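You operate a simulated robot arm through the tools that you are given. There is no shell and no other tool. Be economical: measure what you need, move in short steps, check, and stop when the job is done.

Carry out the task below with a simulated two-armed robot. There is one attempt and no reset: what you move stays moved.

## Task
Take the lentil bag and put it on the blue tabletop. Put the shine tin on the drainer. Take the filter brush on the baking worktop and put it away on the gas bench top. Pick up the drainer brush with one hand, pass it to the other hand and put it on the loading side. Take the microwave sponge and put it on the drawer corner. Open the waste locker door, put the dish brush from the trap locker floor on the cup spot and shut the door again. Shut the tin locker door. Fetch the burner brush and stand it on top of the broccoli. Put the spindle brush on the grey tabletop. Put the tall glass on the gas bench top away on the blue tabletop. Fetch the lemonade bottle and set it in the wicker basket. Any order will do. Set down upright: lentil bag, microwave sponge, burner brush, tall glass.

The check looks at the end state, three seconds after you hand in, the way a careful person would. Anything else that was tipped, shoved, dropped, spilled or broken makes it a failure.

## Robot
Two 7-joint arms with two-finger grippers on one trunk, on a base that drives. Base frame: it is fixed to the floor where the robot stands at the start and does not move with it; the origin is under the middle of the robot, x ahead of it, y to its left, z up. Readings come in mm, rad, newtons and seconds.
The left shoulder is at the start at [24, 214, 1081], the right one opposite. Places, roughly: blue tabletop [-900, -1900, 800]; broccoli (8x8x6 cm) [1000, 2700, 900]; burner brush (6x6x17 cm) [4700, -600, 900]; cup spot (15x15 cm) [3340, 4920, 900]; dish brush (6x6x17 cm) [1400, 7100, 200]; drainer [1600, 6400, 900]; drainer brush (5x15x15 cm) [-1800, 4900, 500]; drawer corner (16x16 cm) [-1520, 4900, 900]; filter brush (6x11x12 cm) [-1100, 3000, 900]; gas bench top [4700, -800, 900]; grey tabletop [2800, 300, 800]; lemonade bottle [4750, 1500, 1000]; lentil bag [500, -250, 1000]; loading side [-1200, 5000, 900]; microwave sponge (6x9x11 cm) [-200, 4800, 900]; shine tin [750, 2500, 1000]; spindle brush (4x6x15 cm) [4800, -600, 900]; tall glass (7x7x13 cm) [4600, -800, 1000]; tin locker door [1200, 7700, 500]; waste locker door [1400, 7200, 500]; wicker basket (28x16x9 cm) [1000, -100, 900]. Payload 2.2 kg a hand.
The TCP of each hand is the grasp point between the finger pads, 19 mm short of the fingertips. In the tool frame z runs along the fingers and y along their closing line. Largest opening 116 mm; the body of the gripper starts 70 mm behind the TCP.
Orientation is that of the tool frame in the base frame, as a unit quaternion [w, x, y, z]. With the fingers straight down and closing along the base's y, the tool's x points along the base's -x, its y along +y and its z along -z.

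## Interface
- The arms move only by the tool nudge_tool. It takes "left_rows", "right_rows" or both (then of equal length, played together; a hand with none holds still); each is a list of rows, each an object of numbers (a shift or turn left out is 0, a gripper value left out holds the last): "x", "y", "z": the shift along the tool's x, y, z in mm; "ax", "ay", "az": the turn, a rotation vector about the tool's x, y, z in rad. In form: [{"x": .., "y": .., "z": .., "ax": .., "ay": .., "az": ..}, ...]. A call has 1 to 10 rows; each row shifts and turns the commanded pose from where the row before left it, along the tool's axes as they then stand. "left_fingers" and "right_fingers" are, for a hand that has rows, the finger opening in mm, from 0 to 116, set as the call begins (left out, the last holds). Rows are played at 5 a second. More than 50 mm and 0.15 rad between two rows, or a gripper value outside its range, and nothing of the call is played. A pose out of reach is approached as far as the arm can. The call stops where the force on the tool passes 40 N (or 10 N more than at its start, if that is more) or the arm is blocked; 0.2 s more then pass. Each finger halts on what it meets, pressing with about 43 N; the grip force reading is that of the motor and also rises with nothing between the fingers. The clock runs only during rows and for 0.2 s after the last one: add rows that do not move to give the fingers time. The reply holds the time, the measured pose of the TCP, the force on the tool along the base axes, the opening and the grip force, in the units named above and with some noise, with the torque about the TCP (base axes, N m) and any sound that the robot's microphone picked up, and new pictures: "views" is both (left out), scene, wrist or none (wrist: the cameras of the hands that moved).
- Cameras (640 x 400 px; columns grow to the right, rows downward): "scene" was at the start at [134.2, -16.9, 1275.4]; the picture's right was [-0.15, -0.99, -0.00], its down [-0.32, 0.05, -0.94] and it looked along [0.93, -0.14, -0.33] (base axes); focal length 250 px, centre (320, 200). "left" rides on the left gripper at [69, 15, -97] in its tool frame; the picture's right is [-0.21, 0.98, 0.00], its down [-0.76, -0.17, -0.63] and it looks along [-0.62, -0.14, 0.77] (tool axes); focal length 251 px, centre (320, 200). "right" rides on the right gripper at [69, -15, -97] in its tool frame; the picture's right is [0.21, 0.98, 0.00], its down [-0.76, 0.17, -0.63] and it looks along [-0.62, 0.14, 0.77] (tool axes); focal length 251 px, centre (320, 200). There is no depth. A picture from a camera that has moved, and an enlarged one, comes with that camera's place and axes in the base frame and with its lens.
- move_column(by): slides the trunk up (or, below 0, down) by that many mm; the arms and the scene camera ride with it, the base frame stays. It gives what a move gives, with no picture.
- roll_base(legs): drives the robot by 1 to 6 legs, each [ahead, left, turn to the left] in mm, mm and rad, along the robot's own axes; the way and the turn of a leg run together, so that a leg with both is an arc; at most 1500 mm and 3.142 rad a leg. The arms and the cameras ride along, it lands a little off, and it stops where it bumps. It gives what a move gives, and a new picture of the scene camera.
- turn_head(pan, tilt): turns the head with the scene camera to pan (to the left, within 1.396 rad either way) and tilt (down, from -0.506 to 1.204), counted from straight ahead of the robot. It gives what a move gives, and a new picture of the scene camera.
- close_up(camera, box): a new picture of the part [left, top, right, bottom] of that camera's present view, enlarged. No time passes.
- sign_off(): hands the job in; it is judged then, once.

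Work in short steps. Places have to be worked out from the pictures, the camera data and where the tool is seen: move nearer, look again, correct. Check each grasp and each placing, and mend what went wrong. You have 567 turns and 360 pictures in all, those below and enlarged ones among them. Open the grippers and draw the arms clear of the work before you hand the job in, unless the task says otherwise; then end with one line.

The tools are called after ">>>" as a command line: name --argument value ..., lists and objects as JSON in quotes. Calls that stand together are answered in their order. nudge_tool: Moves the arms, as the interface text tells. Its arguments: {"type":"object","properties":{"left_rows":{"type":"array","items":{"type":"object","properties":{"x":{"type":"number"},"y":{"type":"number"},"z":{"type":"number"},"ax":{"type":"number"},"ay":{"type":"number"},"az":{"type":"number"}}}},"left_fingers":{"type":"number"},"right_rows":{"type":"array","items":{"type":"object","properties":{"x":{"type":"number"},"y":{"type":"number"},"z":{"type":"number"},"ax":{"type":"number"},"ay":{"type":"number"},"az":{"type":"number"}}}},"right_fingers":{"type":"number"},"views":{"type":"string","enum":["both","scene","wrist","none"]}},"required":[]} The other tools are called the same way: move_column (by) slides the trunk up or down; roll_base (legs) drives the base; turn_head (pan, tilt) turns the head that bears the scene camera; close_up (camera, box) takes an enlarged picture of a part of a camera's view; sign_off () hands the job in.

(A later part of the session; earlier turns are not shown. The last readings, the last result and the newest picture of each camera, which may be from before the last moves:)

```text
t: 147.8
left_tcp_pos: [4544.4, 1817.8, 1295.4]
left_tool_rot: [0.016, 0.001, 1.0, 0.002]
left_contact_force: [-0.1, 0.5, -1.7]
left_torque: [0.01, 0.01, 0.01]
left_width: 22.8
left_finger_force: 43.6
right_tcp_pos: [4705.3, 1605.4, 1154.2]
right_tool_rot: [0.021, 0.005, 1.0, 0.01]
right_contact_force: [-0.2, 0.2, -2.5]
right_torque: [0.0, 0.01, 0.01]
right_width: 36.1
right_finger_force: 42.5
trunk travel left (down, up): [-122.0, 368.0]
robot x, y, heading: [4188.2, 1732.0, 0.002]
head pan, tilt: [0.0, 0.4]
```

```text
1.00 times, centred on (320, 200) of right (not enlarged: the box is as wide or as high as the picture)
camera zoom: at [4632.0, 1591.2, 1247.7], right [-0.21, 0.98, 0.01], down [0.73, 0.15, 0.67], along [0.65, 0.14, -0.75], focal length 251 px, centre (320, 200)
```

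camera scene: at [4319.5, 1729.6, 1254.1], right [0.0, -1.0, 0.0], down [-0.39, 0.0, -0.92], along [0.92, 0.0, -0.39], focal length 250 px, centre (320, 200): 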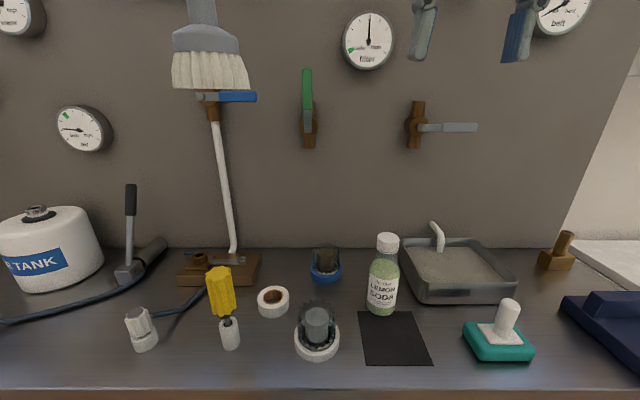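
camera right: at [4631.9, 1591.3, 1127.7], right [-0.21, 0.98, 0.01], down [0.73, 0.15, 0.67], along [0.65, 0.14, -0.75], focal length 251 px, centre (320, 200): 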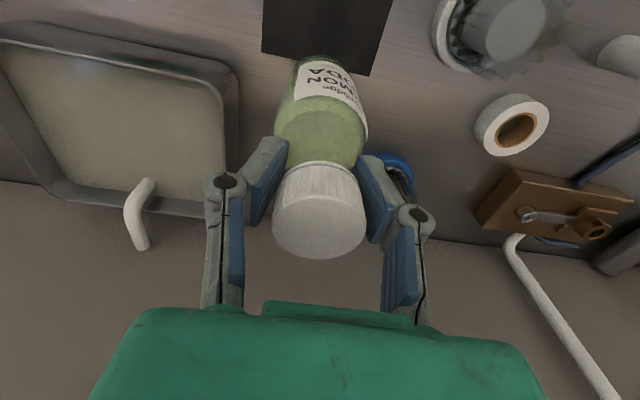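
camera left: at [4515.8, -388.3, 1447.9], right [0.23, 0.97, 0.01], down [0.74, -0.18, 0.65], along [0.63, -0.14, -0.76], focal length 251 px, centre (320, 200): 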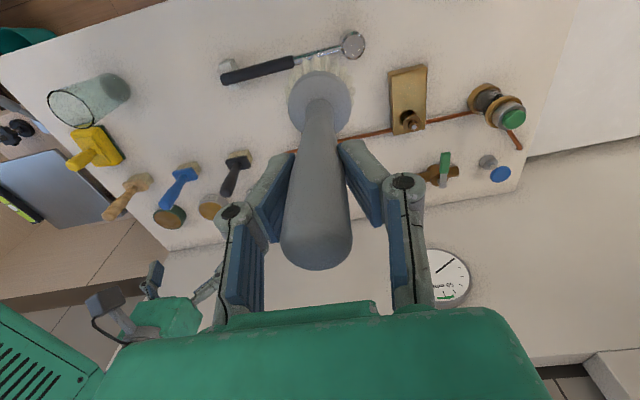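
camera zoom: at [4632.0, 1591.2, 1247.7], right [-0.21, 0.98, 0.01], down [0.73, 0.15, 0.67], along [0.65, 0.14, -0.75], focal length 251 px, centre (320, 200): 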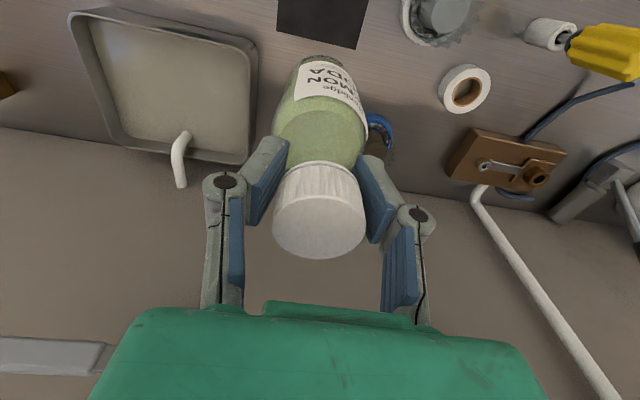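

The bottle hangs upright by its cap. I'll raise the trunk, pull the right hand back, back away, turn to face -x and look before going to the basket.

>>> nudge_tool --right_rows '[{"x": 30}, {"x": 30}, {"x": 30}]' --views "none"

>>> move_column --by 110

>>> roll_base --legs '[[-400, 0, 0], [0, 0, 1.57], [0, 0, 1.57]]'

```text
t: 148.6
left_tcp_pos: [4543.4, 1817.1, 1294.4]
left_tool_rot: [0.015, 0.001, 1.0, 0.003]
left_contact_force: [-0.6, -0.8, -2.2]
left_torque: [-0.01, 0.0, -0.03]
left_width: 22.9
left_finger_force: 43.3
right_tcp_pos: [4613.0, 1606.5, 1148.1]
right_tool_rot: [0.022, 0.006, 1.0, 0.01]
right_contact_force: [0.4, -0.4, -3.4]
right_torque: [0.0, -0.01, 0.03]
right_width: 35.8
right_finger_force: 43.1
trunk travel left (down, up): [-122.0, 368.0]
robot x, y, heading: [4186.7, 1732.9, 0.002]
head pan, tilt: [0.0, 0.4]
```

```text
t: 150.0
left_tcp_pos: [4544.2, 1817.8, 1403.7]
left_tool_rot: [0.014, 0.001, 1.0, 0.003]
left_contact_force: [-0.3, 0.0, -1.0]
left_torque: [0.02, 0.0, -0.01]
left_width: 23.0
left_finger_force: 42.7
right_tcp_pos: [4614.1, 1606.9, 1257.7]
right_tool_rot: [0.021, 0.006, 1.0, 0.01]
right_contact_force: [-0.4, -0.1, -4.1]
right_torque: [0.01, 0.01, 0.01]
right_width: 36.0
right_finger_force: 42.5
trunk travel left (down, up): [-232.0, 258.0]
robot x, y, heading: [4185.5, 1726.1, 0.003]
head pan, tilt: [0.0, 0.4]
```

```text
t: 160.0
left_tcp_pos: [3427.5, 1656.8, 1404.9]
left_tool_rot: [0.003, 1.0, -0.021, -0.016]
left_contact_force: [0.4, -0.4, -1.7]
left_torque: [0.0, 0.01, 0.01]
left_width: 22.8
left_finger_force: 42.7
right_tcp_pos: [3362.3, 1870.6, 1257.8]
right_tool_rot: [0.009, 0.999, -0.024, -0.021]
right_contact_force: [-1.1, 0.2, -3.3]
right_torque: [-0.04, -0.02, -0.03]
right_width: 35.6
right_finger_force: 43.2
trunk travel left (down, up): [-232.0, 258.0]
robot x, y, heading: [3789.7, 1730.5, 3.102]
head pan, tilt: [0.0, 0.4]
camera scene: at [3653.1, 1733.7, 1276.0], right [0.04, 1.0, 0.0], down [0.39, -0.01, -0.92], along [-0.92, 0.03, -0.39], focal length 250 px, centre (320, 200)
```

scene: 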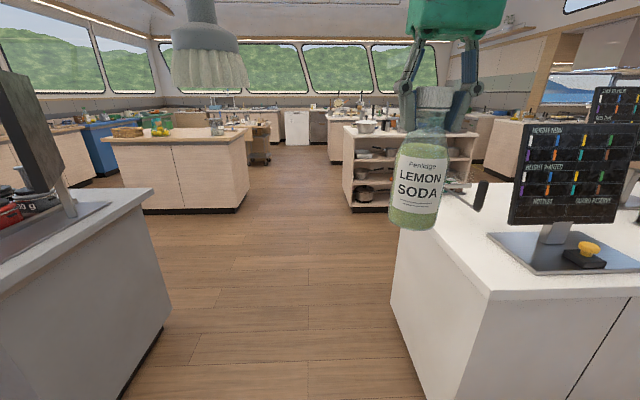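

The corridor is clear. I'll drive on toward -x, then turn left to face down the gap between the table and the grey island.

>>> roll_base --legs '[[1450, 200, 0.02], [450, 0, 0], [0, 0, 1.59]]'

```text
t: 173.3
left_tcp_pos: [1991.3, 1265.8, 1405.7]
left_tool_rot: [0.014, 0.723, 0.691, -0.009]
left_contact_force: [0.5, 0.4, -1.4]
left_torque: [0.0, 0.0, 0.01]
left_width: 22.9
left_finger_force: 43.3
right_tcp_pos: [1778.3, 1202.8, 1259.5]
right_tool_rot: [0.022, 0.725, 0.688, -0.009]
right_contact_force: [0.5, -0.5, -3.1]
right_torque: [0.01, 0.02, 0.01]
right_width: 36.1
right_finger_force: 42.9
trunk travel left (down, up): [-232.0, 258.0]
robot x, y, heading: [1918.6, 1620.1, -1.61]
head pan, tilt: [0.0, 0.4]
camera scene: at [1913.6, 1488.1, 1276.0], right [-1.0, 0.04, 0.0], down [0.02, 0.39, -0.92], along [-0.04, -0.92, -0.39], focal length 250 px, centre (320, 200)
```

scene: 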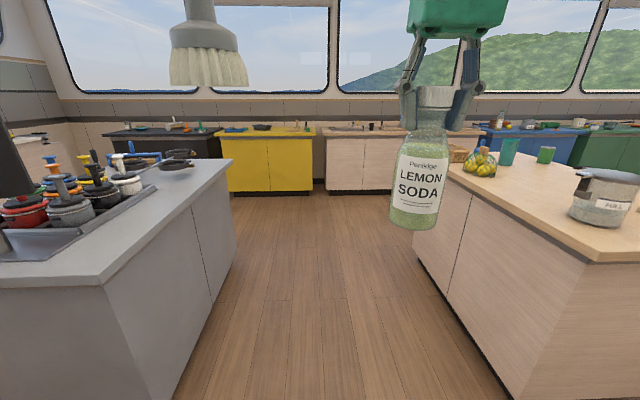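

The gap runs from about x 1130 to 2500. I'll drive down to about y -200 and turn right to face the basket.

>>> roll_base --legs '[[1480, 0, 0.03], [330, 0, 0], [0, 0, -1.565]]'

>>> turn_head --pan 0 --tilt 0.55

```text
t: 186.1
left_tcp_pos: [1492.5, -239.2, 1406.3]
left_tool_rot: [0.003, 1.0, -0.021, -0.016]
left_contact_force: [0.6, -1.0, -2.5]
left_torque: [0.01, 0.0, -0.02]
left_width: 23.2
left_finger_force: 42.7
right_tcp_pos: [1427.6, -24.9, 1259.7]
right_tool_rot: [0.009, 0.999, -0.026, -0.023]
right_contact_force: [0.0, 0.2, -3.0]
right_torque: [0.04, -0.04, -0.01]
right_width: 35.7
right_finger_force: 42.9
trunk travel left (down, up): [-232.0, 258.0]
robot x, y, heading: [1845.8, -170.7, 3.102]
head pan, tilt: [0.0, 0.4]
camera scene: at [1712.3, -162.8, 1276.0], right [0.04, 1.0, 0.0], down [0.39, -0.02, -0.92], along [-0.92, 0.04, -0.39], focal length 250 px, centre (320, 200)
```

scene: 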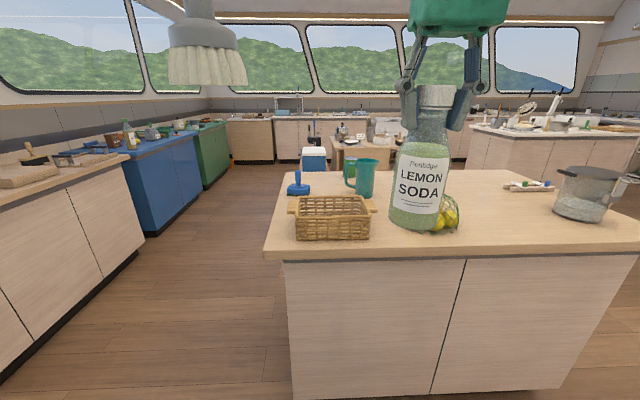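

```text
t: 186.8
left_tcp_pos: [1493.7, -239.2, 1406.7]
left_tool_rot: [0.002, 1.0, -0.022, -0.017]
left_contact_force: [0.0, -0.7, -2.0]
left_torque: [0.0, 0.0, 0.02]
left_width: 22.9
left_finger_force: 43.0
right_tcp_pos: [1431.5, -26.5, 1261.1]
right_tool_rot: [0.009, 0.999, -0.026, -0.023]
right_contact_force: [-0.1, 0.2, -2.9]
right_torque: [0.03, -0.03, 0.0]
right_width: 35.8
right_finger_force: 43.2
trunk travel left (down, up): [-232.0, 258.0]
robot x, y, heading: [1846.9, -166.7, 3.106]
head pan, tilt: [0.0, 0.55]
camera scene: at [1715.2, -162.9, 1262.3], right [0.04, 1.0, 0.0], down [0.52, -0.02, -0.85], along [-0.85, 0.03, -0.52], focal length 250 px, centre (320, 200)
```

scene: 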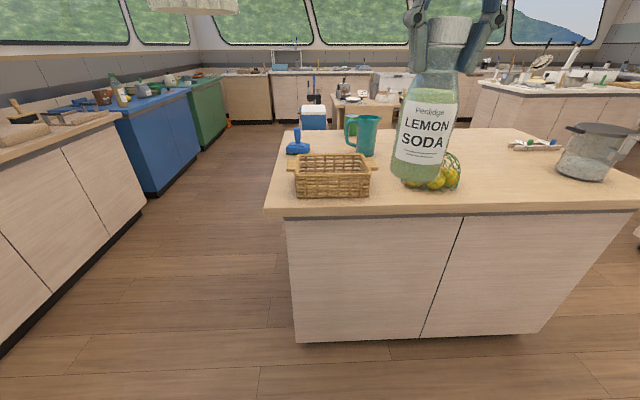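

Basket centre is at about (970,-101), rim z about 955. I'll drive closer and align the right hand.

>>> roll_base --legs '[[375, 60, 0.034]]'

>>> nudge_tool --right_rows '[{"x": -30}, {"x": -30}, {"x": -30}, {}, {}]' --views "both"

```text
t: 189.2
left_tcp_pos: [1122.2, -297.6, 1406.7]
left_tool_rot: [0.003, 1.0, -0.009, -0.017]
left_contact_force: [0.0, 0.2, -2.5]
left_torque: [0.0, -0.03, 0.0]
left_width: 22.8
left_finger_force: 43.3
right_tcp_pos: [1053.7, -85.8, 1260.2]
right_tool_rot: [0.01, 1.0, -0.013, -0.024]
right_contact_force: [-0.4, 0.1, -3.3]
right_torque: [0.03, 0.0, -0.01]
right_width: 35.7
right_finger_force: 42.5
trunk travel left (down, up): [-232.0, 258.0]
robot x, y, heading: [1473.5, -215.3, 3.132]
head pan, tilt: [0.0, 0.55]
camera scene: at [1341.9, -215.0, 1262.4], right [0.01, 1.0, 0.0], down [0.52, -0.01, -0.85], along [-0.85, 0.01, -0.52], focal length 250 px, centre (320, 200)
```

scene: 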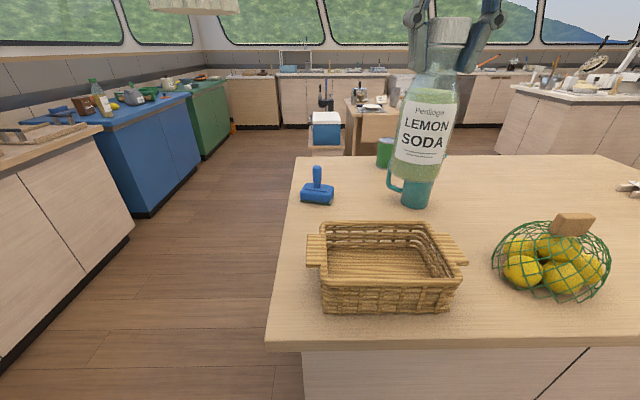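

```text
t: 190.4
left_tcp_pos: [1122.1, -299.4, 1407.5]
left_tool_rot: [0.003, 1.0, -0.009, -0.018]
left_contact_force: [-0.8, 0.0, -1.3]
left_torque: [-0.02, -0.05, -0.03]
left_width: 23.0
left_finger_force: 42.9
right_tcp_pos: [963.5, -85.3, 1266.9]
right_tool_rot: [0.009, 1.0, -0.013, -0.025]
right_contact_force: [-0.6, 1.4, -3.0]
right_torque: [0.0, -0.02, 0.03]
right_width: 35.7
right_finger_force: 43.0
trunk travel left (down, up): [-232.0, 258.0]
robot x, y, heading: [1473.7, -219.0, 3.134]
head pan, tilt: [0.0, 0.55]
camera scene: at [1340.5, -216.7, 1262.2], right [0.01, 1.0, 0.0], down [0.53, -0.01, -0.85], along [-0.85, 0.01, -0.53], focal length 250 px, centre (320, 200)
camera right: at [1036.8, -68.3, 1360.0], right [0.19, -0.98, 0.01], down [-0.73, -0.14, 0.67], along [-0.66, -0.13, -0.74], focal length 251 px, centre (320, 200)
```

scene: 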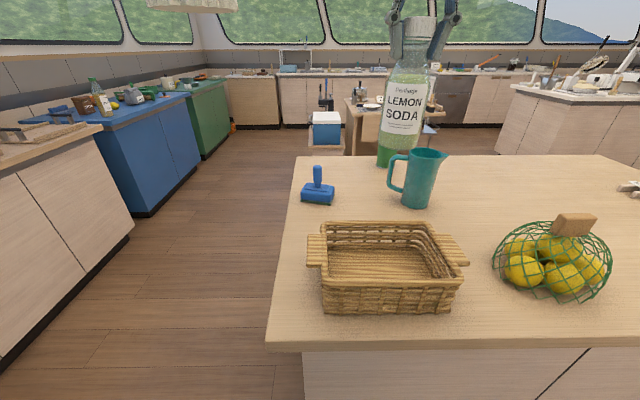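
right: 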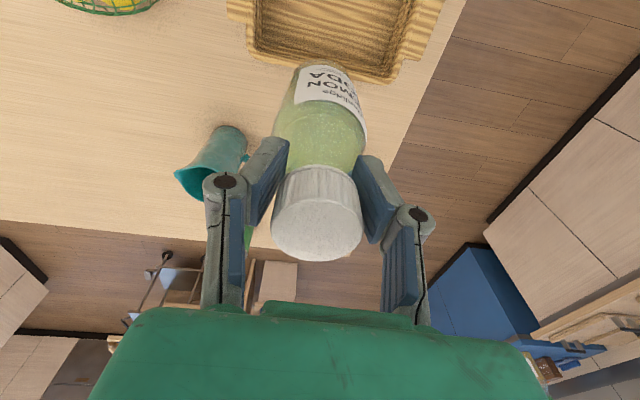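

Basket centre is at about (1000,-93). I'll shift the hand over it and lower the trunk 200 mm.

>>> nudge_tool --right_rows '[{"x": 36, "y": 8}, {}]' --views "none"

>>> move_column --by -170

>>> nudge_tool --right_rows '[{}, {}, {}]' --views "both"

```text
t: 191.0
left_tcp_pos: [1120.1, -300.3, 1406.1]
left_tool_rot: [0.003, 1.0, -0.009, -0.017]
left_contact_force: [0.0, -0.2, -0.8]
left_torque: [0.0, -0.06, 0.0]
left_width: 22.8
left_finger_force: 43.1
right_tcp_pos: [996.3, -97.6, 1265.8]
right_tool_rot: [0.009, 1.0, -0.013, -0.023]
right_contact_force: [0.5, 0.1, -3.2]
right_torque: [0.01, -0.08, -0.03]
right_width: 36.0
right_finger_force: 43.2
trunk travel left (down, up): [-232.0, 258.0]
robot x, y, heading: [1471.0, -215.8, 3.126]
head pan, tilt: [0.0, 0.55]
```

```text
t: 192.9
left_tcp_pos: [1124.0, -300.1, 1237.4]
left_tool_rot: [0.003, 1.0, -0.008, -0.018]
left_contact_force: [0.3, 0.1, -1.1]
left_torque: [0.0, 0.01, 0.02]
left_width: 22.9
left_finger_force: 43.0
right_tcp_pos: [999.2, -97.1, 1096.3]
right_tool_rot: [0.009, 1.0, -0.012, -0.024]
right_contact_force: [0.9, 0.3, -2.6]
right_torque: [0.02, -0.01, 0.01]
right_width: 35.8
right_finger_force: 43.0
trunk travel left (down, up): [-62.0, 428.0]
robot x, y, heading: [1473.6, -219.3, 3.127]
head pan, tilt: [0.0, 0.55]
```

```text
t: 193.7
left_tcp_pos: [1123.8, -298.9, 1237.6]
left_tool_rot: [0.003, 1.0, -0.009, -0.019]
left_contact_force: [-1.0, 0.1, -0.8]
left_torque: [0.01, -0.01, 0.0]
left_width: 23.0
left_finger_force: 43.0
right_tcp_pos: [998.3, -95.4, 1096.5]
right_tool_rot: [0.009, 1.0, -0.013, -0.024]
right_contact_force: [0.2, 0.6, -3.9]
right_torque: [-0.01, -0.01, 0.01]
right_width: 35.9
right_finger_force: 43.4
trunk travel left (down, up): [-62.0, 428.0]
robot x, y, heading: [1475.6, -218.2, 3.132]
head pan, tilt: [0.0, 0.55]
camera scene: at [1341.6, -216.9, 1092.3], right [0.01, 1.0, 0.0], down [0.53, -0.01, -0.85], along [-0.85, 0.01, -0.53], focal length 250 px, centre (320, 200)
camera right: at [1072.9, -78.7, 1189.0], right [0.19, -0.98, 0.01], down [-0.73, -0.14, 0.67], along [-0.66, -0.13, -0.74], focal length 251 px, centre (320, 200)
```

scene: 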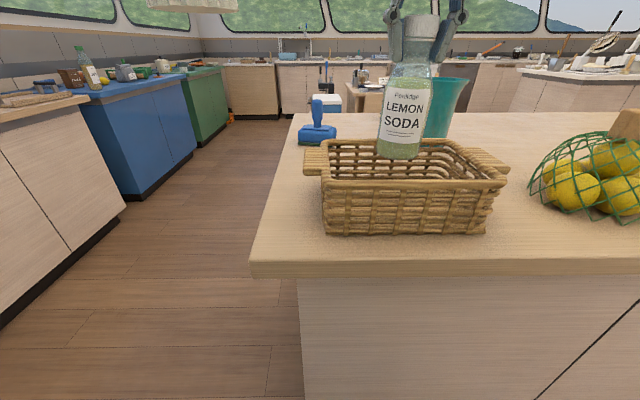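
right: 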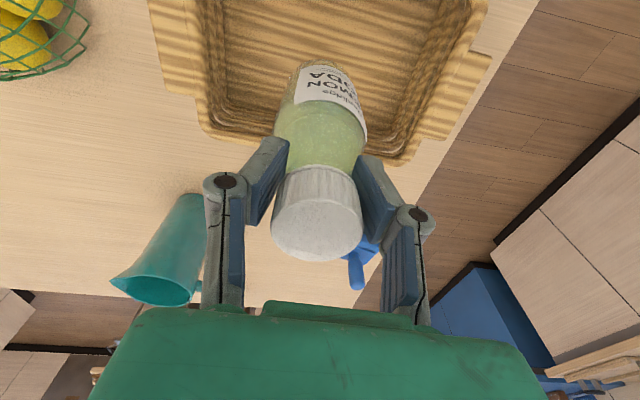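

The bottle is centred over the basket, its bottom about at rim height. Lowering the trunk 60 mm, then small arm steps until contact.

>>> move_column --by -60

>>> nudge_tool --right_rows '[{"z": 6}, {"z": 5}, {"z": 5}, {"z": 5}, {"z": 5}, {"z": 5}, {"z": 5}, {"z": 5}]' --views "none"

```text
t: 194.7
left_tcp_pos: [1123.1, -299.4, 1178.7]
left_tool_rot: [0.002, 1.0, -0.009, -0.018]
left_contact_force: [0.5, -0.2, -1.4]
left_torque: [0.01, 0.03, 0.02]
left_width: 22.9
left_finger_force: 42.8
right_tcp_pos: [997.7, -95.1, 1037.3]
right_tool_rot: [0.009, 1.0, -0.013, -0.025]
right_contact_force: [-0.1, 1.0, -2.5]
right_torque: [0.0, -0.02, 0.01]
right_width: 35.8
right_finger_force: 43.1
trunk travel left (down, up): [-2.0, 488.0]
robot x, y, heading: [1473.4, -215.8, 3.133]
head pan, tilt: [0.0, 0.55]
```

```text
t: 195.7
left_tcp_pos: [1124.6, -300.4, 1178.0]
left_tool_rot: [0.003, 1.0, -0.009, -0.019]
left_contact_force: [-0.3, -0.3, -1.0]
left_torque: [0.01, 0.0, 0.0]
left_width: 22.7
left_finger_force: 42.7
right_tcp_pos: [998.5, -97.0, 1026.4]
right_tool_rot: [0.011, 0.999, -0.014, -0.033]
right_contact_force: [6.8, -0.2, 15.4]
right_torque: [0.14, -1.29, -0.08]
right_width: 35.9
right_finger_force: 42.8
trunk travel left (down, up): [-2.0, 488.0]
robot x, y, heading: [1474.7, -217.9, 3.131]
head pan, tilt: [0.0, 0.55]
stopped in row 4 (right hand): the force on the tool passed its limit at 46 N (the readings are from after the stop); the commanded pose is now the measured one
```

Contact at TCP z 1026, with some side force. I'll look to make sure it is on the basket floor and not the rim.

>>> close_up --camera "scene" --box '[280, 60, 560, 235]'

>>> close_up --camera "right" --box '[0, 0, 640, 400]'

```text
2.29 times, centred on (420, 148) of scene
camera zoom: at [1343.7, -217.6, 1032.6], right [0.01, 1.0, 0.0], down [0.52, -0.01, -0.85], along [-0.85, 0.01, -0.52], focal length 571 px, centre (91, 320)
```

zoom: 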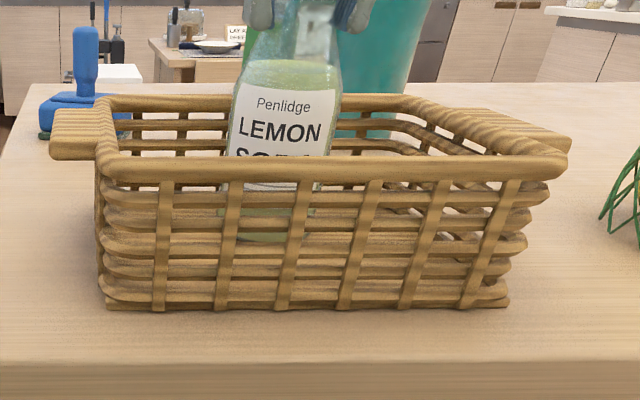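

```text
1.00 times, centred on (320, 200) of right (not enlarged: the box is as wide or as high as the picture)
camera zoom: at [1075.2, -80.0, 1117.0], right [0.19, -0.98, 0.01], down [-0.72, -0.13, 0.68], along [-0.67, -0.14, -0.73], focal length 251 px, centre (320, 200)
```

zoom: 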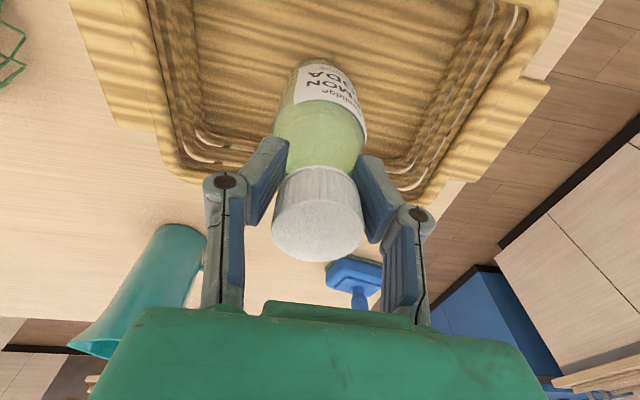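

The bottle is inside, standing on the basket floor. I'll release and rise.

>>> nudge_tool --right_rows '[{}, {}, {}, {}, {"z": -30}, {"z": -40}, {"z": -40}]' --right_fingers 80 --views "scene"

```text
t: 197.3
left_tcp_pos: [1125.0, -299.9, 1177.6]
left_tool_rot: [0.003, 1.0, -0.009, -0.018]
left_contact_force: [0.0, -0.1, -1.3]
left_torque: [0.01, -0.01, -0.01]
left_width: 23.3
left_finger_force: 43.1
right_tcp_pos: [1003.6, -96.3, 1133.2]
right_tool_rot: [0.011, 0.999, -0.013, -0.032]
right_contact_force: [-0.5, 0.6, -0.4]
right_torque: [0.0, 0.01, 0.01]
right_width: 80.4
right_finger_force: 0.1
trunk travel left (down, up): [-2.0, 488.0]
robot x, y, heading: [1475.6, -212.5, 3.13]
head pan, tilt: [0.0, 0.55]
camera scene: at [1341.9, -217.4, 1032.3], right [0.01, 1.0, 0.0], down [0.53, -0.01, -0.85], along [-0.85, 0.01, -0.53], focal length 250 px, centre (320, 200)
```

scene: 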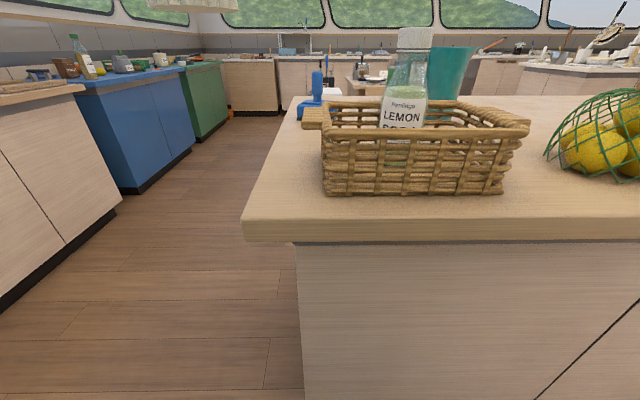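

The bottle is in the basket. Now the burner brush goes to the broccoli: raise, back off, turn to +y, drive up and look.

>>> move_column --by 225

>>> turn_head --pan 0 --tilt 0.4

>>> roll_base --legs '[[-370, 0, 0], [0, 0, -1.56], [1500, 0, 0]]'

```text
t: 199.7
left_tcp_pos: [1124.6, -298.9, 1403.6]
left_tool_rot: [0.002, 1.0, -0.008, -0.018]
left_contact_force: [0.0, 0.7, -0.6]
left_torque: [0.03, -0.01, 0.02]
left_width: 23.0
left_finger_force: 43.1
right_tcp_pos: [1003.4, -94.0, 1355.9]
right_tool_rot: [0.011, 0.999, -0.013, -0.032]
right_contact_force: [-0.7, -0.2, -0.5]
right_torque: [-0.03, 0.0, -0.01]
right_width: 79.9
right_finger_force: 0.0
trunk travel left (down, up): [-227.0, 263.0]
robot x, y, heading: [1473.0, -216.8, 3.131]
head pan, tilt: [0.0, 0.55]
```

```text
t: 200.4
left_tcp_pos: [1124.9, -299.1, 1401.8]
left_tool_rot: [0.003, 1.0, -0.009, -0.018]
left_contact_force: [0.0, 1.0, -1.4]
left_torque: [0.01, 0.01, 0.0]
left_width: 23.1
left_finger_force: 42.7
right_tcp_pos: [1001.9, -95.6, 1357.3]
right_tool_rot: [0.011, 0.999, -0.013, -0.032]
right_contact_force: [-0.2, -1.0, 0.5]
right_torque: [0.05, -0.04, 0.02]
right_width: 79.9
right_finger_force: 0.0
trunk travel left (down, up): [-227.0, 263.0]
robot x, y, heading: [1473.3, -217.9, 3.132]
head pan, tilt: [0.0, 0.4]
camera scene: at [1338.2, -217.1, 1271.0], right [0.01, 1.0, 0.0], down [0.39, -0.01, -0.92], along [-0.92, 0.01, -0.39], focal length 250 px, centre (320, 200)
```

scene: 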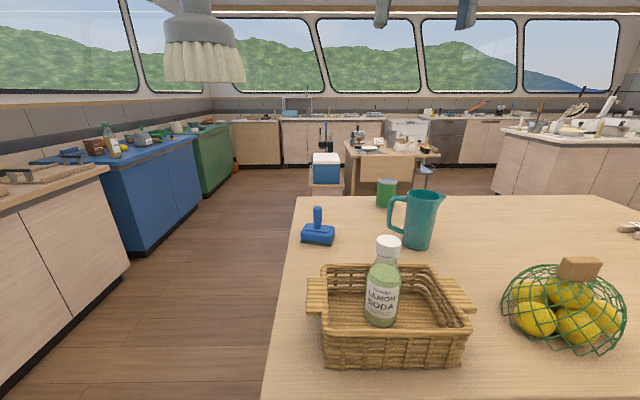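

```text
t: 214.0
left_tcp_pos: [1772.0, 1689.8, 1402.1]
left_tool_rot: [-0.011, 0.71, -0.704, -0.015]
left_contact_force: [-0.2, 0.3, -1.1]
left_torque: [-0.03, 0.02, 0.0]
left_width: 22.8
left_finger_force: 43.0
right_tcp_pos: [1971.9, 1816.0, 1357.8]
right_tool_rot: [-0.014, 0.707, -0.706, -0.03]
right_contact_force: [0.6, 0.4, 0.1]
right_torque: [-0.02, -0.02, -0.01]
right_width: 80.2
right_finger_force: 0.1
trunk travel left (down, up): [-227.0, 263.0]
robot x, y, heading: [1862.0, 1342.4, 1.578]
head pan, tilt: [0.0, 0.4]
camera scene: at [1860.9, 1476.8, 1271.1], right [1.0, 0.01, 0.0], down [0.01, -0.39, -0.92], along [-0.01, 0.92, -0.39], focal length 250 px, centre (320, 200)
```

scene: 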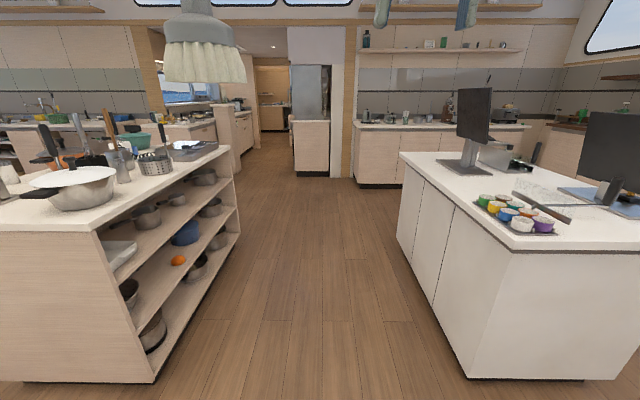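

The open-shelf unit spans y 2240 to 3590 with its +x face at about x 1055. I'll zoom in on its top to find the broccoli and shine tin.

>>> close_up --camera "scene" --box '[0, 90, 250, 246]'

```text
2.56 times, centred on (125, 168) of scene
camera zoom: at [1860.9, 1476.8, 1271.1], right [1.0, 0.01, 0.0], down [0.01, -0.39, -0.92], along [-0.01, 0.92, -0.39], focal length 639 px, centre (819, 282)
```

zoom: 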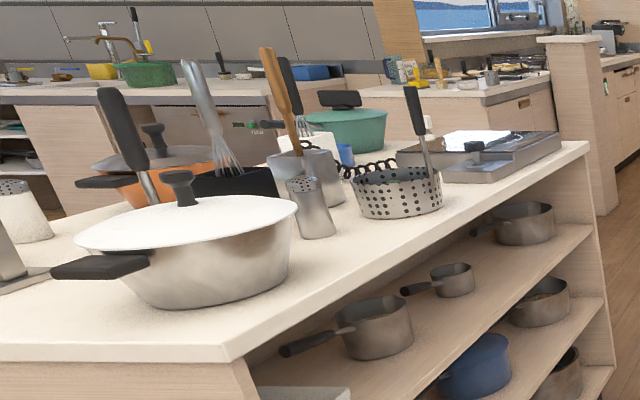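

Not visible from here. I'll drive alongside and face the unit.

>>> roll_base --legs '[[1340, 0, 0], [0, 0, 1.563]]'

>>> turn_head --pan 0 --tilt 0.5

```text
t: 224.4
left_tcp_pos: [1472.2, 2548.4, 1404.2]
left_tool_rot: [0.003, 0.999, 0.029, -0.019]
left_contact_force: [0.7, -0.2, 0.1]
left_torque: [0.0, 0.01, -0.02]
left_width: 23.1
left_finger_force: 43.0
right_tcp_pos: [1336.0, 2742.9, 1357.8]
right_tool_rot: [0.012, 0.999, 0.026, -0.033]
right_contact_force: [0.5, 0.6, -0.2]
right_torque: [-0.01, -0.03, 0.02]
right_width: 80.2
right_finger_force: 0.1
trunk travel left (down, up): [-227.0, 263.0]
robot x, y, heading: [1813.3, 2655.7, -3.076]
head pan, tilt: [0.0, 0.4]
camera scene: at [1677.0, 2647.1, 1271.0], right [-0.06, 1.0, 0.0], down [0.39, 0.02, -0.92], along [-0.92, -0.06, -0.39], focal length 250 px, centre (320, 200)
```

scene: 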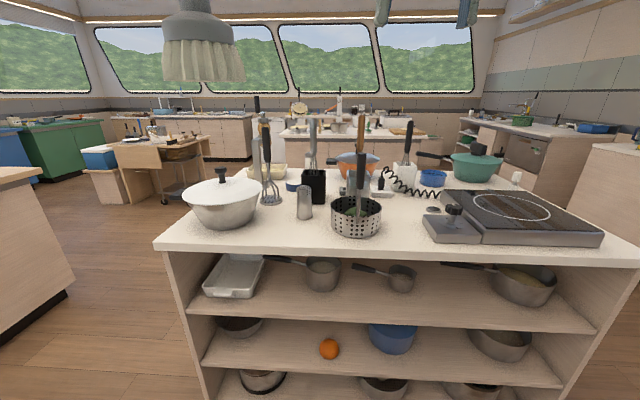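

```text
t: 225.1
left_tcp_pos: [1474.1, 2548.4, 1403.4]
left_tool_rot: [0.004, 0.999, 0.03, -0.018]
left_contact_force: [0.3, 0.1, -1.2]
left_torque: [0.02, 0.01, -0.01]
left_width: 22.8
left_finger_force: 42.9
right_tcp_pos: [1338.6, 2742.6, 1358.6]
right_tool_rot: [0.012, 0.999, 0.025, -0.032]
right_contact_force: [0.3, 0.6, -0.2]
right_torque: [0.0, 0.04, 0.0]
right_width: 80.1
right_finger_force: 0.1
trunk travel left (down, up): [-227.0, 263.0]
robot x, y, heading: [1811.8, 2656.7, -3.075]
head pan, tilt: [0.0, 0.499]
camera scene: at [1678.7, 2647.2, 1261.9], right [-0.06, 1.0, 0.0], down [0.48, 0.03, -0.88], along [-0.88, -0.06, -0.48], focal length 250 px, centre (320, 200)
```

scene: 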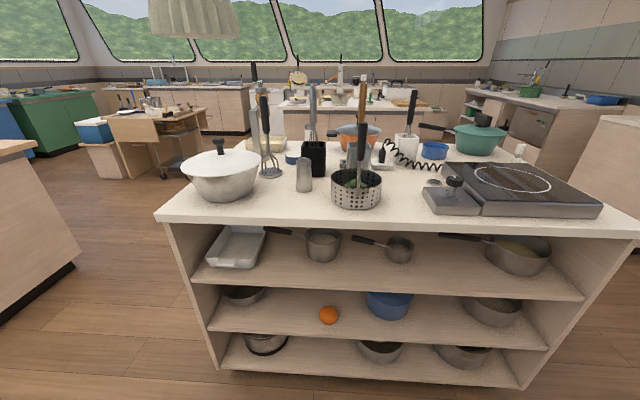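

There is something green inside the perforated pot. Zooming in.

>>> close_up --camera "scene" --box '[240, 70, 440, 215]'

```text
2.76 times, centred on (340, 142) of scene
camera zoom: at [1678.7, 2647.2, 1261.9], right [-0.06, 1.0, 0.0], down [0.48, 0.03, -0.88], along [-0.88, -0.06, -0.48], focal length 689 px, centre (265, 359)
```

zoom: 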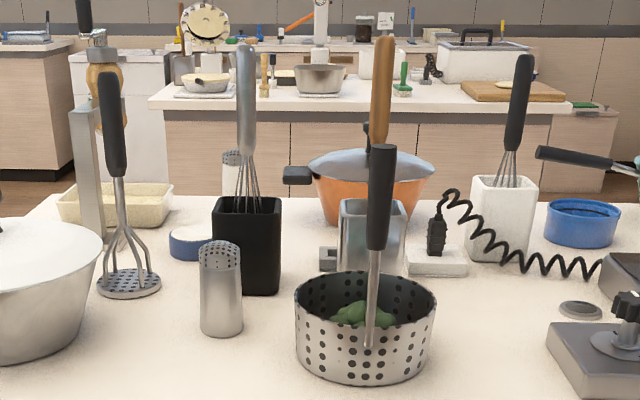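

The broccoli lies inside the steamer basket at about (981,2708), which has an upright black handle. I'll drive up so the left hand comes over it, and look from above.

>>> roll_base --legs '[[320, -140, -0.066]]'

>>> close_up --camera "left" --box '[0, 0, 640, 400]'

```text
t: 227.4
left_tcp_pos: [1140.8, 2692.3, 1403.1]
left_tool_rot: [0.0, 1.0, -0.001, -0.019]
left_contact_force: [0.0, -1.3, -1.2]
left_torque: [0.07, 0.0, 0.03]
left_width: 22.8
left_finger_force: 43.0
right_tcp_pos: [1018.7, 2894.6, 1359.7]
right_tool_rot: [0.009, 0.999, -0.004, -0.034]
right_contact_force: [-0.5, -1.0, 0.0]
right_torque: [0.1, 0.01, 0.01]
right_width: 80.3
right_finger_force: 0.1
trunk travel left (down, up): [-227.0, 263.0]
robot x, y, heading: [1485.4, 2789.6, -3.138]
head pan, tilt: [0.0, 0.499]
camera scene: at [1351.8, 2778.2, 1262.0], right [0.0, 1.0, 0.01], down [0.48, 0.01, -0.88], along [-0.88, 0.0, -0.48], focal length 250 px, centre (320, 200)
```

scene: 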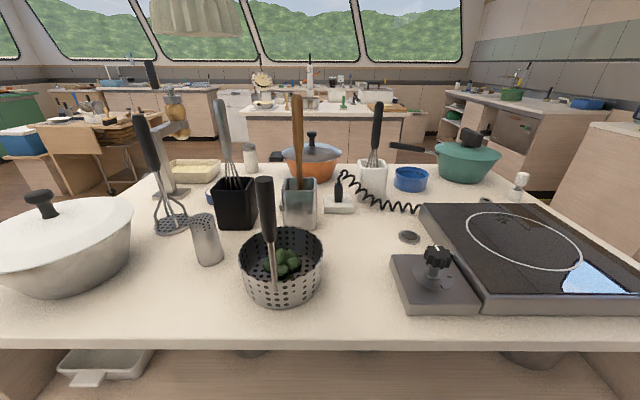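

```text
1.00 times, centred on (320, 200) of left (not enlarged: the box is as wide or as high as the picture)
camera zoom: at [1214.7, 2676.2, 1496.1], right [-0.22, -0.98, 0.01], down [-0.73, 0.17, 0.66], along [-0.65, 0.14, -0.75], focal length 251 px, centre (320, 200)
```

zoom: 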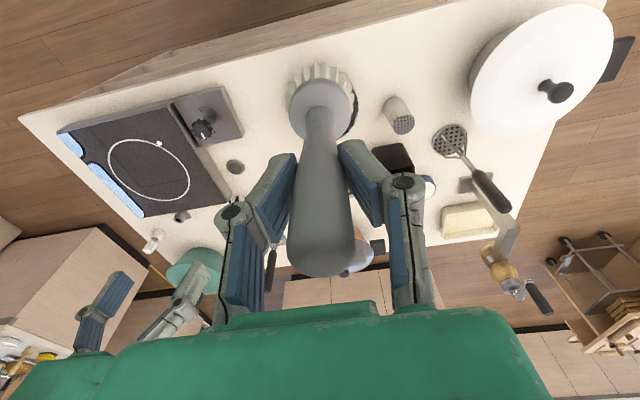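

I'll zoom on the steamer basket to see the broccoli and the handle's location.

>>> close_up --camera "scene" --box '[220, 165, 350, 315]'

```text
2.67 times, centred on (285, 240) of scene
camera zoom: at [1351.8, 2778.2, 1262.0], right [0.0, 1.0, 0.01], down [0.48, 0.01, -0.88], along [-0.88, 0.0, -0.48], focal length 666 px, centre (413, 93)
```

zoom: 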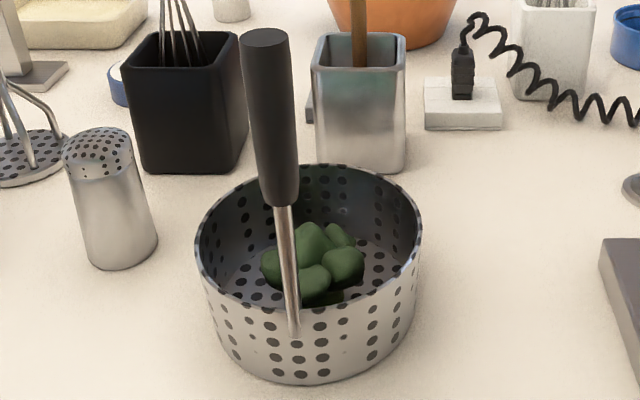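

Broccoli centre is at about (1000,2708), top about z 945. I'll extend the left hand over it, then lower the trunk in stages.

>>> nudge_tool --left_rows '[{"x": -35, "y": -4, "z": 20}, {"x": -35, "y": -4, "z": 20}, {"x": -35, "y": -4, "z": 20}, {"x": -35, "y": -4, "z": 20}, {}, {}]' --views "none"

>>> move_column --by -130

>>> nudge_tool --left_rows '[{}, {}, {}]' --views "scene"

```text
t: 228.8
left_tcp_pos: [996.5, 2720.9, 1332.0]
left_tool_rot: [0.004, 1.0, 0.0, -0.02]
left_contact_force: [0.3, 0.4, -1.4]
left_torque: [0.0, -0.01, 0.0]
left_width: 23.0
left_finger_force: 42.8
right_tcp_pos: [1020.4, 2904.2, 1360.1]
right_tool_rot: [0.012, 0.999, -0.004, -0.034]
right_contact_force: [-0.9, -0.3, 1.2]
right_torque: [0.03, 0.0, 0.0]
right_width: 79.9
right_finger_force: 0.0
trunk travel left (down, up): [-227.0, 263.0]
robot x, y, heading: [1485.0, 2787.9, -3.136]
head pan, tilt: [0.0, 0.499]
```

```text
t: 230.3
left_tcp_pos: [997.3, 2718.5, 1202.9]
left_tool_rot: [0.002, 1.0, -0.001, -0.02]
left_contact_force: [0.6, -0.4, -0.8]
left_torque: [-0.01, -0.04, -0.03]
left_width: 23.1
left_finger_force: 42.8
right_tcp_pos: [1020.7, 2903.3, 1230.3]
right_tool_rot: [0.012, 0.999, -0.005, -0.035]
right_contact_force: [-0.6, 0.0, -0.3]
right_torque: [-0.04, 0.01, -0.01]
right_width: 79.8
right_finger_force: 0.0
trunk travel left (down, up): [-97.0, 393.0]
robot x, y, heading: [1486.8, 2789.8, -3.132]
head pan, tilt: [0.0, 0.499]
```

```text
t: 231.1
left_tcp_pos: [995.9, 2718.7, 1202.7]
left_tool_rot: [0.005, 1.0, -0.001, -0.02]
left_contact_force: [0.5, 0.4, -1.2]
left_torque: [-0.04, -0.02, -0.03]
left_width: 22.8
left_finger_force: 43.3
right_tcp_pos: [1020.5, 2903.2, 1230.4]
right_tool_rot: [0.011, 0.999, -0.005, -0.034]
right_contact_force: [0.1, 0.9, -0.2]
right_torque: [-0.01, -0.04, 0.02]
right_width: 80.3
right_finger_force: 0.0
trunk travel left (down, up): [-97.0, 393.0]
robot x, y, heading: [1484.3, 2786.0, -3.132]
head pan, tilt: [0.0, 0.499]
camera scene: at [1350.6, 2785.9, 1131.8], right [0.0, 1.0, 0.0], down [0.48, 0.0, -0.88], along [-0.88, 0.0, -0.48], focal length 250 px, centre (320, 200)
```

scene: 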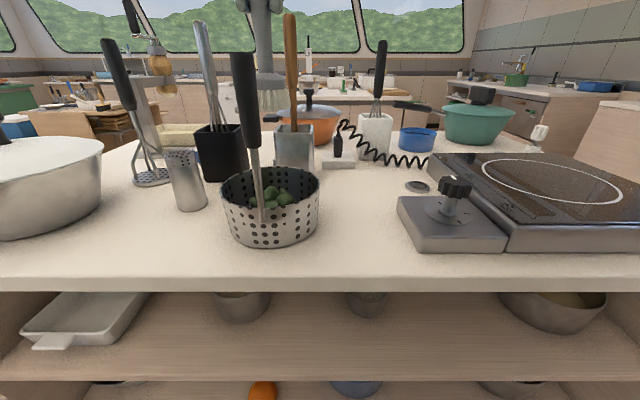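

Triangulation puts the broccoli's top at about (985,2706,955) and the steamer handle at (1064,2709) up to z 1139, so the hand should clear it. I'll align, straighten the tilt, and lower the trunk to just above.

>>> nudge_tool --left_rows '[{"x": -6, "y": 11, "ay": 0.022}, {}, {}]' --views "none"

>>> move_column --by -75

>>> nudge_tool --left_rows '[{}, {}, {}]' --views "scene"

```text
t: 231.9
left_tcp_pos: [991.7, 2707.0, 1203.0]
left_tool_rot: [0.003, 1.0, 0.0, -0.009]
left_contact_force: [-0.2, 0.1, -1.2]
left_torque: [-0.01, 0.02, 0.03]
left_width: 22.9
left_finger_force: 43.4
right_tcp_pos: [1020.1, 2903.5, 1230.1]
right_tool_rot: [0.01, 0.999, -0.004, -0.034]
right_contact_force: [-0.6, -0.7, 0.0]
right_torque: [0.0, 0.0, 0.01]
right_width: 80.1
right_finger_force: 0.0
trunk travel left (down, up): [-97.0, 393.0]
robot x, y, heading: [1487.4, 2787.8, -3.134]
head pan, tilt: [0.0, 0.499]
```

```text
t: 233.1
left_tcp_pos: [991.5, 2708.5, 1129.8]
left_tool_rot: [0.003, 1.0, -0.001, -0.009]
left_contact_force: [0.3, -0.8, -1.5]
left_torque: [0.01, 0.01, -0.01]
left_width: 22.9
left_finger_force: 43.4
right_tcp_pos: [1020.9, 2903.8, 1155.5]
right_tool_rot: [0.011, 0.999, -0.005, -0.035]
right_contact_force: [0.0, -0.5, -0.4]
right_torque: [0.03, -0.01, -0.03]
right_width: 79.9
right_finger_force: 0.0
trunk travel left (down, up): [-22.0, 468.0]
robot x, y, heading: [1484.4, 2785.8, -3.138]
head pan, tilt: [0.0, 0.499]
```

```text
t: 233.9
left_tcp_pos: [991.4, 2707.8, 1128.1]
left_tool_rot: [0.003, 1.0, -0.001, -0.009]
left_contact_force: [0.3, 0.8, -1.3]
left_torque: [-0.01, 0.01, 0.01]
left_width: 23.0
left_finger_force: 42.9
right_tcp_pos: [1020.5, 2902.8, 1155.6]
right_tool_rot: [0.01, 0.999, -0.005, -0.033]
right_contact_force: [-0.4, 0.0, 0.0]
right_torque: [0.04, -0.01, -0.02]
right_width: 80.0
right_finger_force: 0.1
trunk travel left (down, up): [-22.0, 468.0]
robot x, y, heading: [1481.8, 2789.4, -3.145]
head pan, tilt: [0.0, 0.499]
camera scene: at [1350.9, 2785.8, 1056.8], right [0.0, 1.0, 0.0], down [0.48, 0.0, -0.88], along [-0.88, 0.0, -0.48], focal length 250 px, centre (320, 200)
```

scene: 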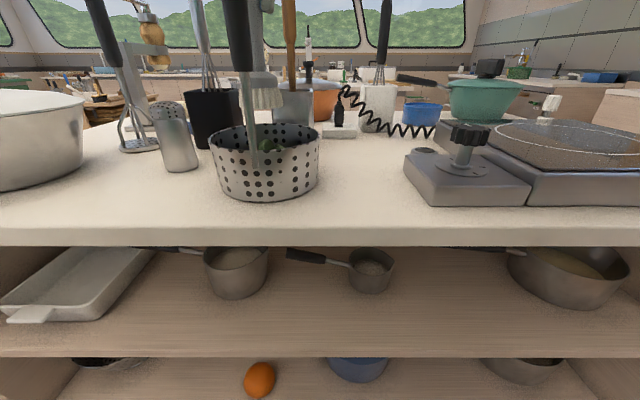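

The brush is above the broccoli inside the pot's outline. I'll lower in small steps and watch the force.

>>> nudge_tool --left_rows '[{"z": 6}, {"z": 5}, {"z": 4}, {}]' --views "none"

>>> nudge_tool --left_rows '[{"z": 4}, {"z": 4}, {}]' --views "none"

```text
t: 234.9
left_tcp_pos: [992.7, 2706.9, 1114.2]
left_tool_rot: [0.003, 1.0, -0.001, -0.009]
left_contact_force: [0.1, -0.8, -0.9]
left_torque: [-0.02, -0.02, 0.01]
left_width: 22.6
left_finger_force: 43.4
right_tcp_pos: [1020.3, 2902.9, 1155.6]
right_tool_rot: [0.011, 0.999, -0.005, -0.034]
right_contact_force: [-0.1, -0.1, -0.1]
right_torque: [0.01, 0.06, 0.01]
right_width: 80.1
right_finger_force: 0.0
trunk travel left (down, up): [-22.0, 468.0]
robot x, y, heading: [1482.2, 2786.8, -3.135]
head pan, tilt: [0.0, 0.499]
```

```text
t: 235.7
left_tcp_pos: [992.3, 2707.5, 1105.0]
left_tool_rot: [0.003, 1.0, -0.001, -0.008]
left_contact_force: [0.4, -0.3, -1.5]
left_torque: [0.02, -0.02, 0.0]
left_width: 23.1
left_finger_force: 43.0
right_tcp_pos: [1020.2, 2903.8, 1156.4]
right_tool_rot: [0.011, 0.999, -0.005, -0.034]
right_contact_force: [0.0, -0.9, 0.7]
right_torque: [-0.01, -0.03, -0.04]
right_width: 80.0
right_finger_force: 0.0
trunk travel left (down, up): [-22.0, 468.0]
robot x, y, heading: [1483.4, 2787.2, -3.14]
head pan, tilt: [0.0, 0.499]
```

No contact yet at TCP 1105. I'll continue in small steps.

>>> nudge_tool --left_rows '[{"z": 3}, {"z": 3}, {}]' --views "none"

>>> nudge_tool --left_rows '[{"z": 3}, {"z": 3}, {}]' --views "none"

>>> close_up --camera "scene" --box '[190, 60, 350, 210]'

```text
t: 236.5
left_tcp_pos: [991.6, 2708.4, 1099.4]
left_tool_rot: [0.004, 1.0, -0.001, -0.009]
left_contact_force: [0.2, 0.1, -1.8]
left_torque: [0.0, 0.0, 0.03]
left_width: 22.9
left_finger_force: 42.8
right_tcp_pos: [1020.8, 2903.4, 1155.2]
right_tool_rot: [0.011, 0.999, -0.005, -0.034]
right_contact_force: [-1.1, 0.6, -0.2]
right_torque: [0.0, -0.01, -0.01]
right_width: 79.7
right_finger_force: 0.0
trunk travel left (down, up): [-22.0, 468.0]
robot x, y, heading: [1486.6, 2782.6, -3.139]
head pan, tilt: [0.0, 0.499]
```

```text
t: 237.3
left_tcp_pos: [993.2, 2707.6, 1093.2]
left_tool_rot: [0.003, 1.0, -0.002, -0.009]
left_contact_force: [0.4, -0.4, -1.0]
left_torque: [-0.01, 0.02, -0.01]
left_width: 23.1
left_finger_force: 43.3
right_tcp_pos: [1019.9, 2902.3, 1155.6]
right_tool_rot: [0.011, 0.999, -0.004, -0.034]
right_contact_force: [-0.6, 0.5, 0.6]
right_torque: [-0.02, 0.01, -0.04]
right_width: 80.3
right_finger_force: 0.1
trunk travel left (down, up): [-22.0, 468.0]
robot x, y, heading: [1486.3, 2784.4, -3.142]
head pan, tilt: [0.0, 0.499]
```

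```text
2.67 times, centred on (270, 135) of scene
camera zoom: at [1350.9, 2785.8, 1056.8], right [0.0, 1.0, 0.0], down [0.48, 0.0, -0.88], along [-0.88, 0.0, -0.48], focal length 666 px, centre (453, 373)
```

zoom: 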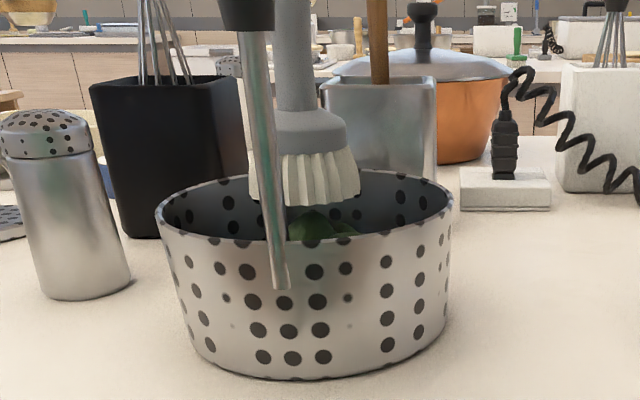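

The brush bottom is just above the broccoli and laterally centred. Continue down.

>>> nudge_tool --left_rows '[{"z": 3}, {"z": 3}, {}]' --views "none"

>>> nudge_tool --left_rows '[{"z": 3}, {"z": 2}, {}]' --views "none"

```text
t: 238.1
left_tcp_pos: [990.8, 2708.2, 1088.3]
left_tool_rot: [0.003, 1.0, -0.001, -0.008]
left_contact_force: [0.0, -0.2, -1.9]
left_torque: [-0.03, -0.01, -0.03]
left_width: 22.7
left_finger_force: 43.1
right_tcp_pos: [1019.7, 2903.7, 1156.4]
right_tool_rot: [0.012, 0.999, -0.005, -0.034]
right_contact_force: [0.5, 0.5, 0.6]
right_torque: [0.01, 0.01, -0.03]
right_width: 80.1
right_finger_force: 0.1
trunk travel left (down, up): [-22.0, 468.0]
robot x, y, heading: [1486.6, 2788.7, -3.131]
head pan, tilt: [0.0, 0.499]
```

```text
t: 238.9
left_tcp_pos: [993.1, 2707.7, 1085.4]
left_tool_rot: [0.003, 1.0, 0.001, -0.013]
left_contact_force: [-5.3, -1.1, 30.2]
left_torque: [-0.01, 0.34, 0.05]
left_width: 22.9
left_finger_force: 42.5
right_tcp_pos: [1021.7, 2903.4, 1155.1]
right_tool_rot: [0.012, 0.999, -0.005, -0.035]
right_contact_force: [0.4, -1.0, 0.2]
right_torque: [0.05, 0.0, -0.01]
right_width: 79.9
right_finger_force: 0.1
trunk travel left (down, up): [-22.0, 468.0]
robot x, y, heading: [1486.2, 2792.3, -3.138]
head pan, tilt: [0.0, 0.499]
```

Contact (30 N) at TCP 1085. Ease up 2.5 mm and check before releasing.

>>> nudge_tool --left_rows '[{"z": -2.5}, {}]' --views "none"

>>> close_up --camera "scene" --box '[190, 60, 350, 210]'

```text
t: 239.5
left_tcp_pos: [992.0, 2707.4, 1085.9]
left_tool_rot: [0.004, 1.0, 0.0, -0.008]
left_contact_force: [-2.1, -1.8, 21.0]
left_torque: [-0.06, 0.14, 0.0]
left_width: 22.6
left_finger_force: 43.4
right_tcp_pos: [1021.0, 2902.2, 1154.8]
right_tool_rot: [0.011, 0.999, -0.006, -0.036]
right_contact_force: [0.4, -0.3, 0.5]
right_torque: [0.02, -0.01, -0.01]
right_width: 80.0
right_finger_force: 0.1
trunk travel left (down, up): [-22.0, 468.0]
robot x, y, heading: [1483.1, 2786.2, -3.132]
head pan, tilt: [0.0, 0.499]
```

```text
2.67 times, centred on (270, 135) of scene
camera zoom: at [1353.0, 2785.8, 1057.2], right [0.0, 1.0, 0.0], down [0.48, 0.0, -0.88], along [-0.88, 0.0, -0.48], focal length 666 px, centre (453, 373)
```

zoom: 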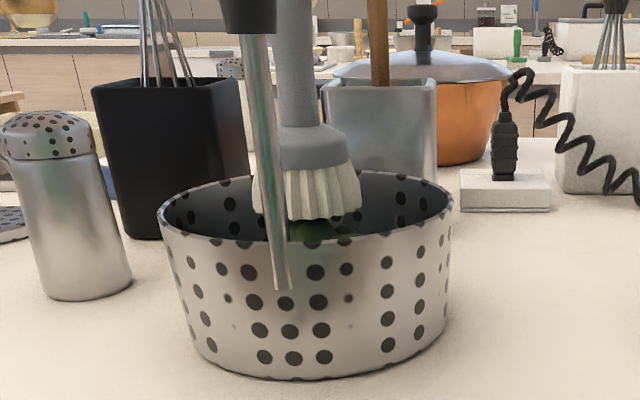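

The torque suggests the contact centre is about 8-10 mm to +x/+y of the brush axis. I'll lift 6 mm, shift toward it, and touch again.

>>> nudge_tool --left_rows '[{"z": -6}, {"z": -4}, {"x": 8, "y": -7}, {"z": 5}, {}]' --views "none"

>>> nudge_tool --left_rows '[{"z": 2}, {"z": 2}, {}]' --views "none"

```text
t: 240.7
left_tcp_pos: [1001.1, 2714.7, 1091.0]
left_tool_rot: [0.004, 1.0, -0.001, -0.008]
left_contact_force: [0.2, 0.4, -2.1]
left_torque: [0.03, 0.0, 0.0]
left_width: 22.9
left_finger_force: 43.0
right_tcp_pos: [1021.1, 2902.3, 1156.3]
right_tool_rot: [0.012, 0.999, -0.004, -0.034]
right_contact_force: [-0.2, -0.6, 0.3]
right_torque: [0.02, 0.03, 0.01]
right_width: 79.9
right_finger_force: 0.2
trunk travel left (down, up): [-22.0, 468.0]
robot x, y, heading: [1482.7, 2786.2, -3.137]
head pan, tilt: [0.0, 0.499]
```

```text
t: 241.5
left_tcp_pos: [999.2, 2714.7, 1085.8]
left_tool_rot: [0.003, 1.0, -0.001, -0.008]
left_contact_force: [0.0, -0.1, -1.2]
left_torque: [0.01, 0.03, 0.01]
left_width: 22.7
left_finger_force: 43.5
right_tcp_pos: [1021.1, 2902.7, 1155.0]
right_tool_rot: [0.012, 0.999, -0.005, -0.034]
right_contact_force: [-0.7, 0.8, 0.7]
right_torque: [0.01, 0.01, -0.03]
right_width: 80.0
right_finger_force: 0.0
trunk travel left (down, up): [-22.0, 468.0]
robot x, y, heading: [1485.8, 2788.6, -3.136]
head pan, tilt: [0.0, 0.499]
```

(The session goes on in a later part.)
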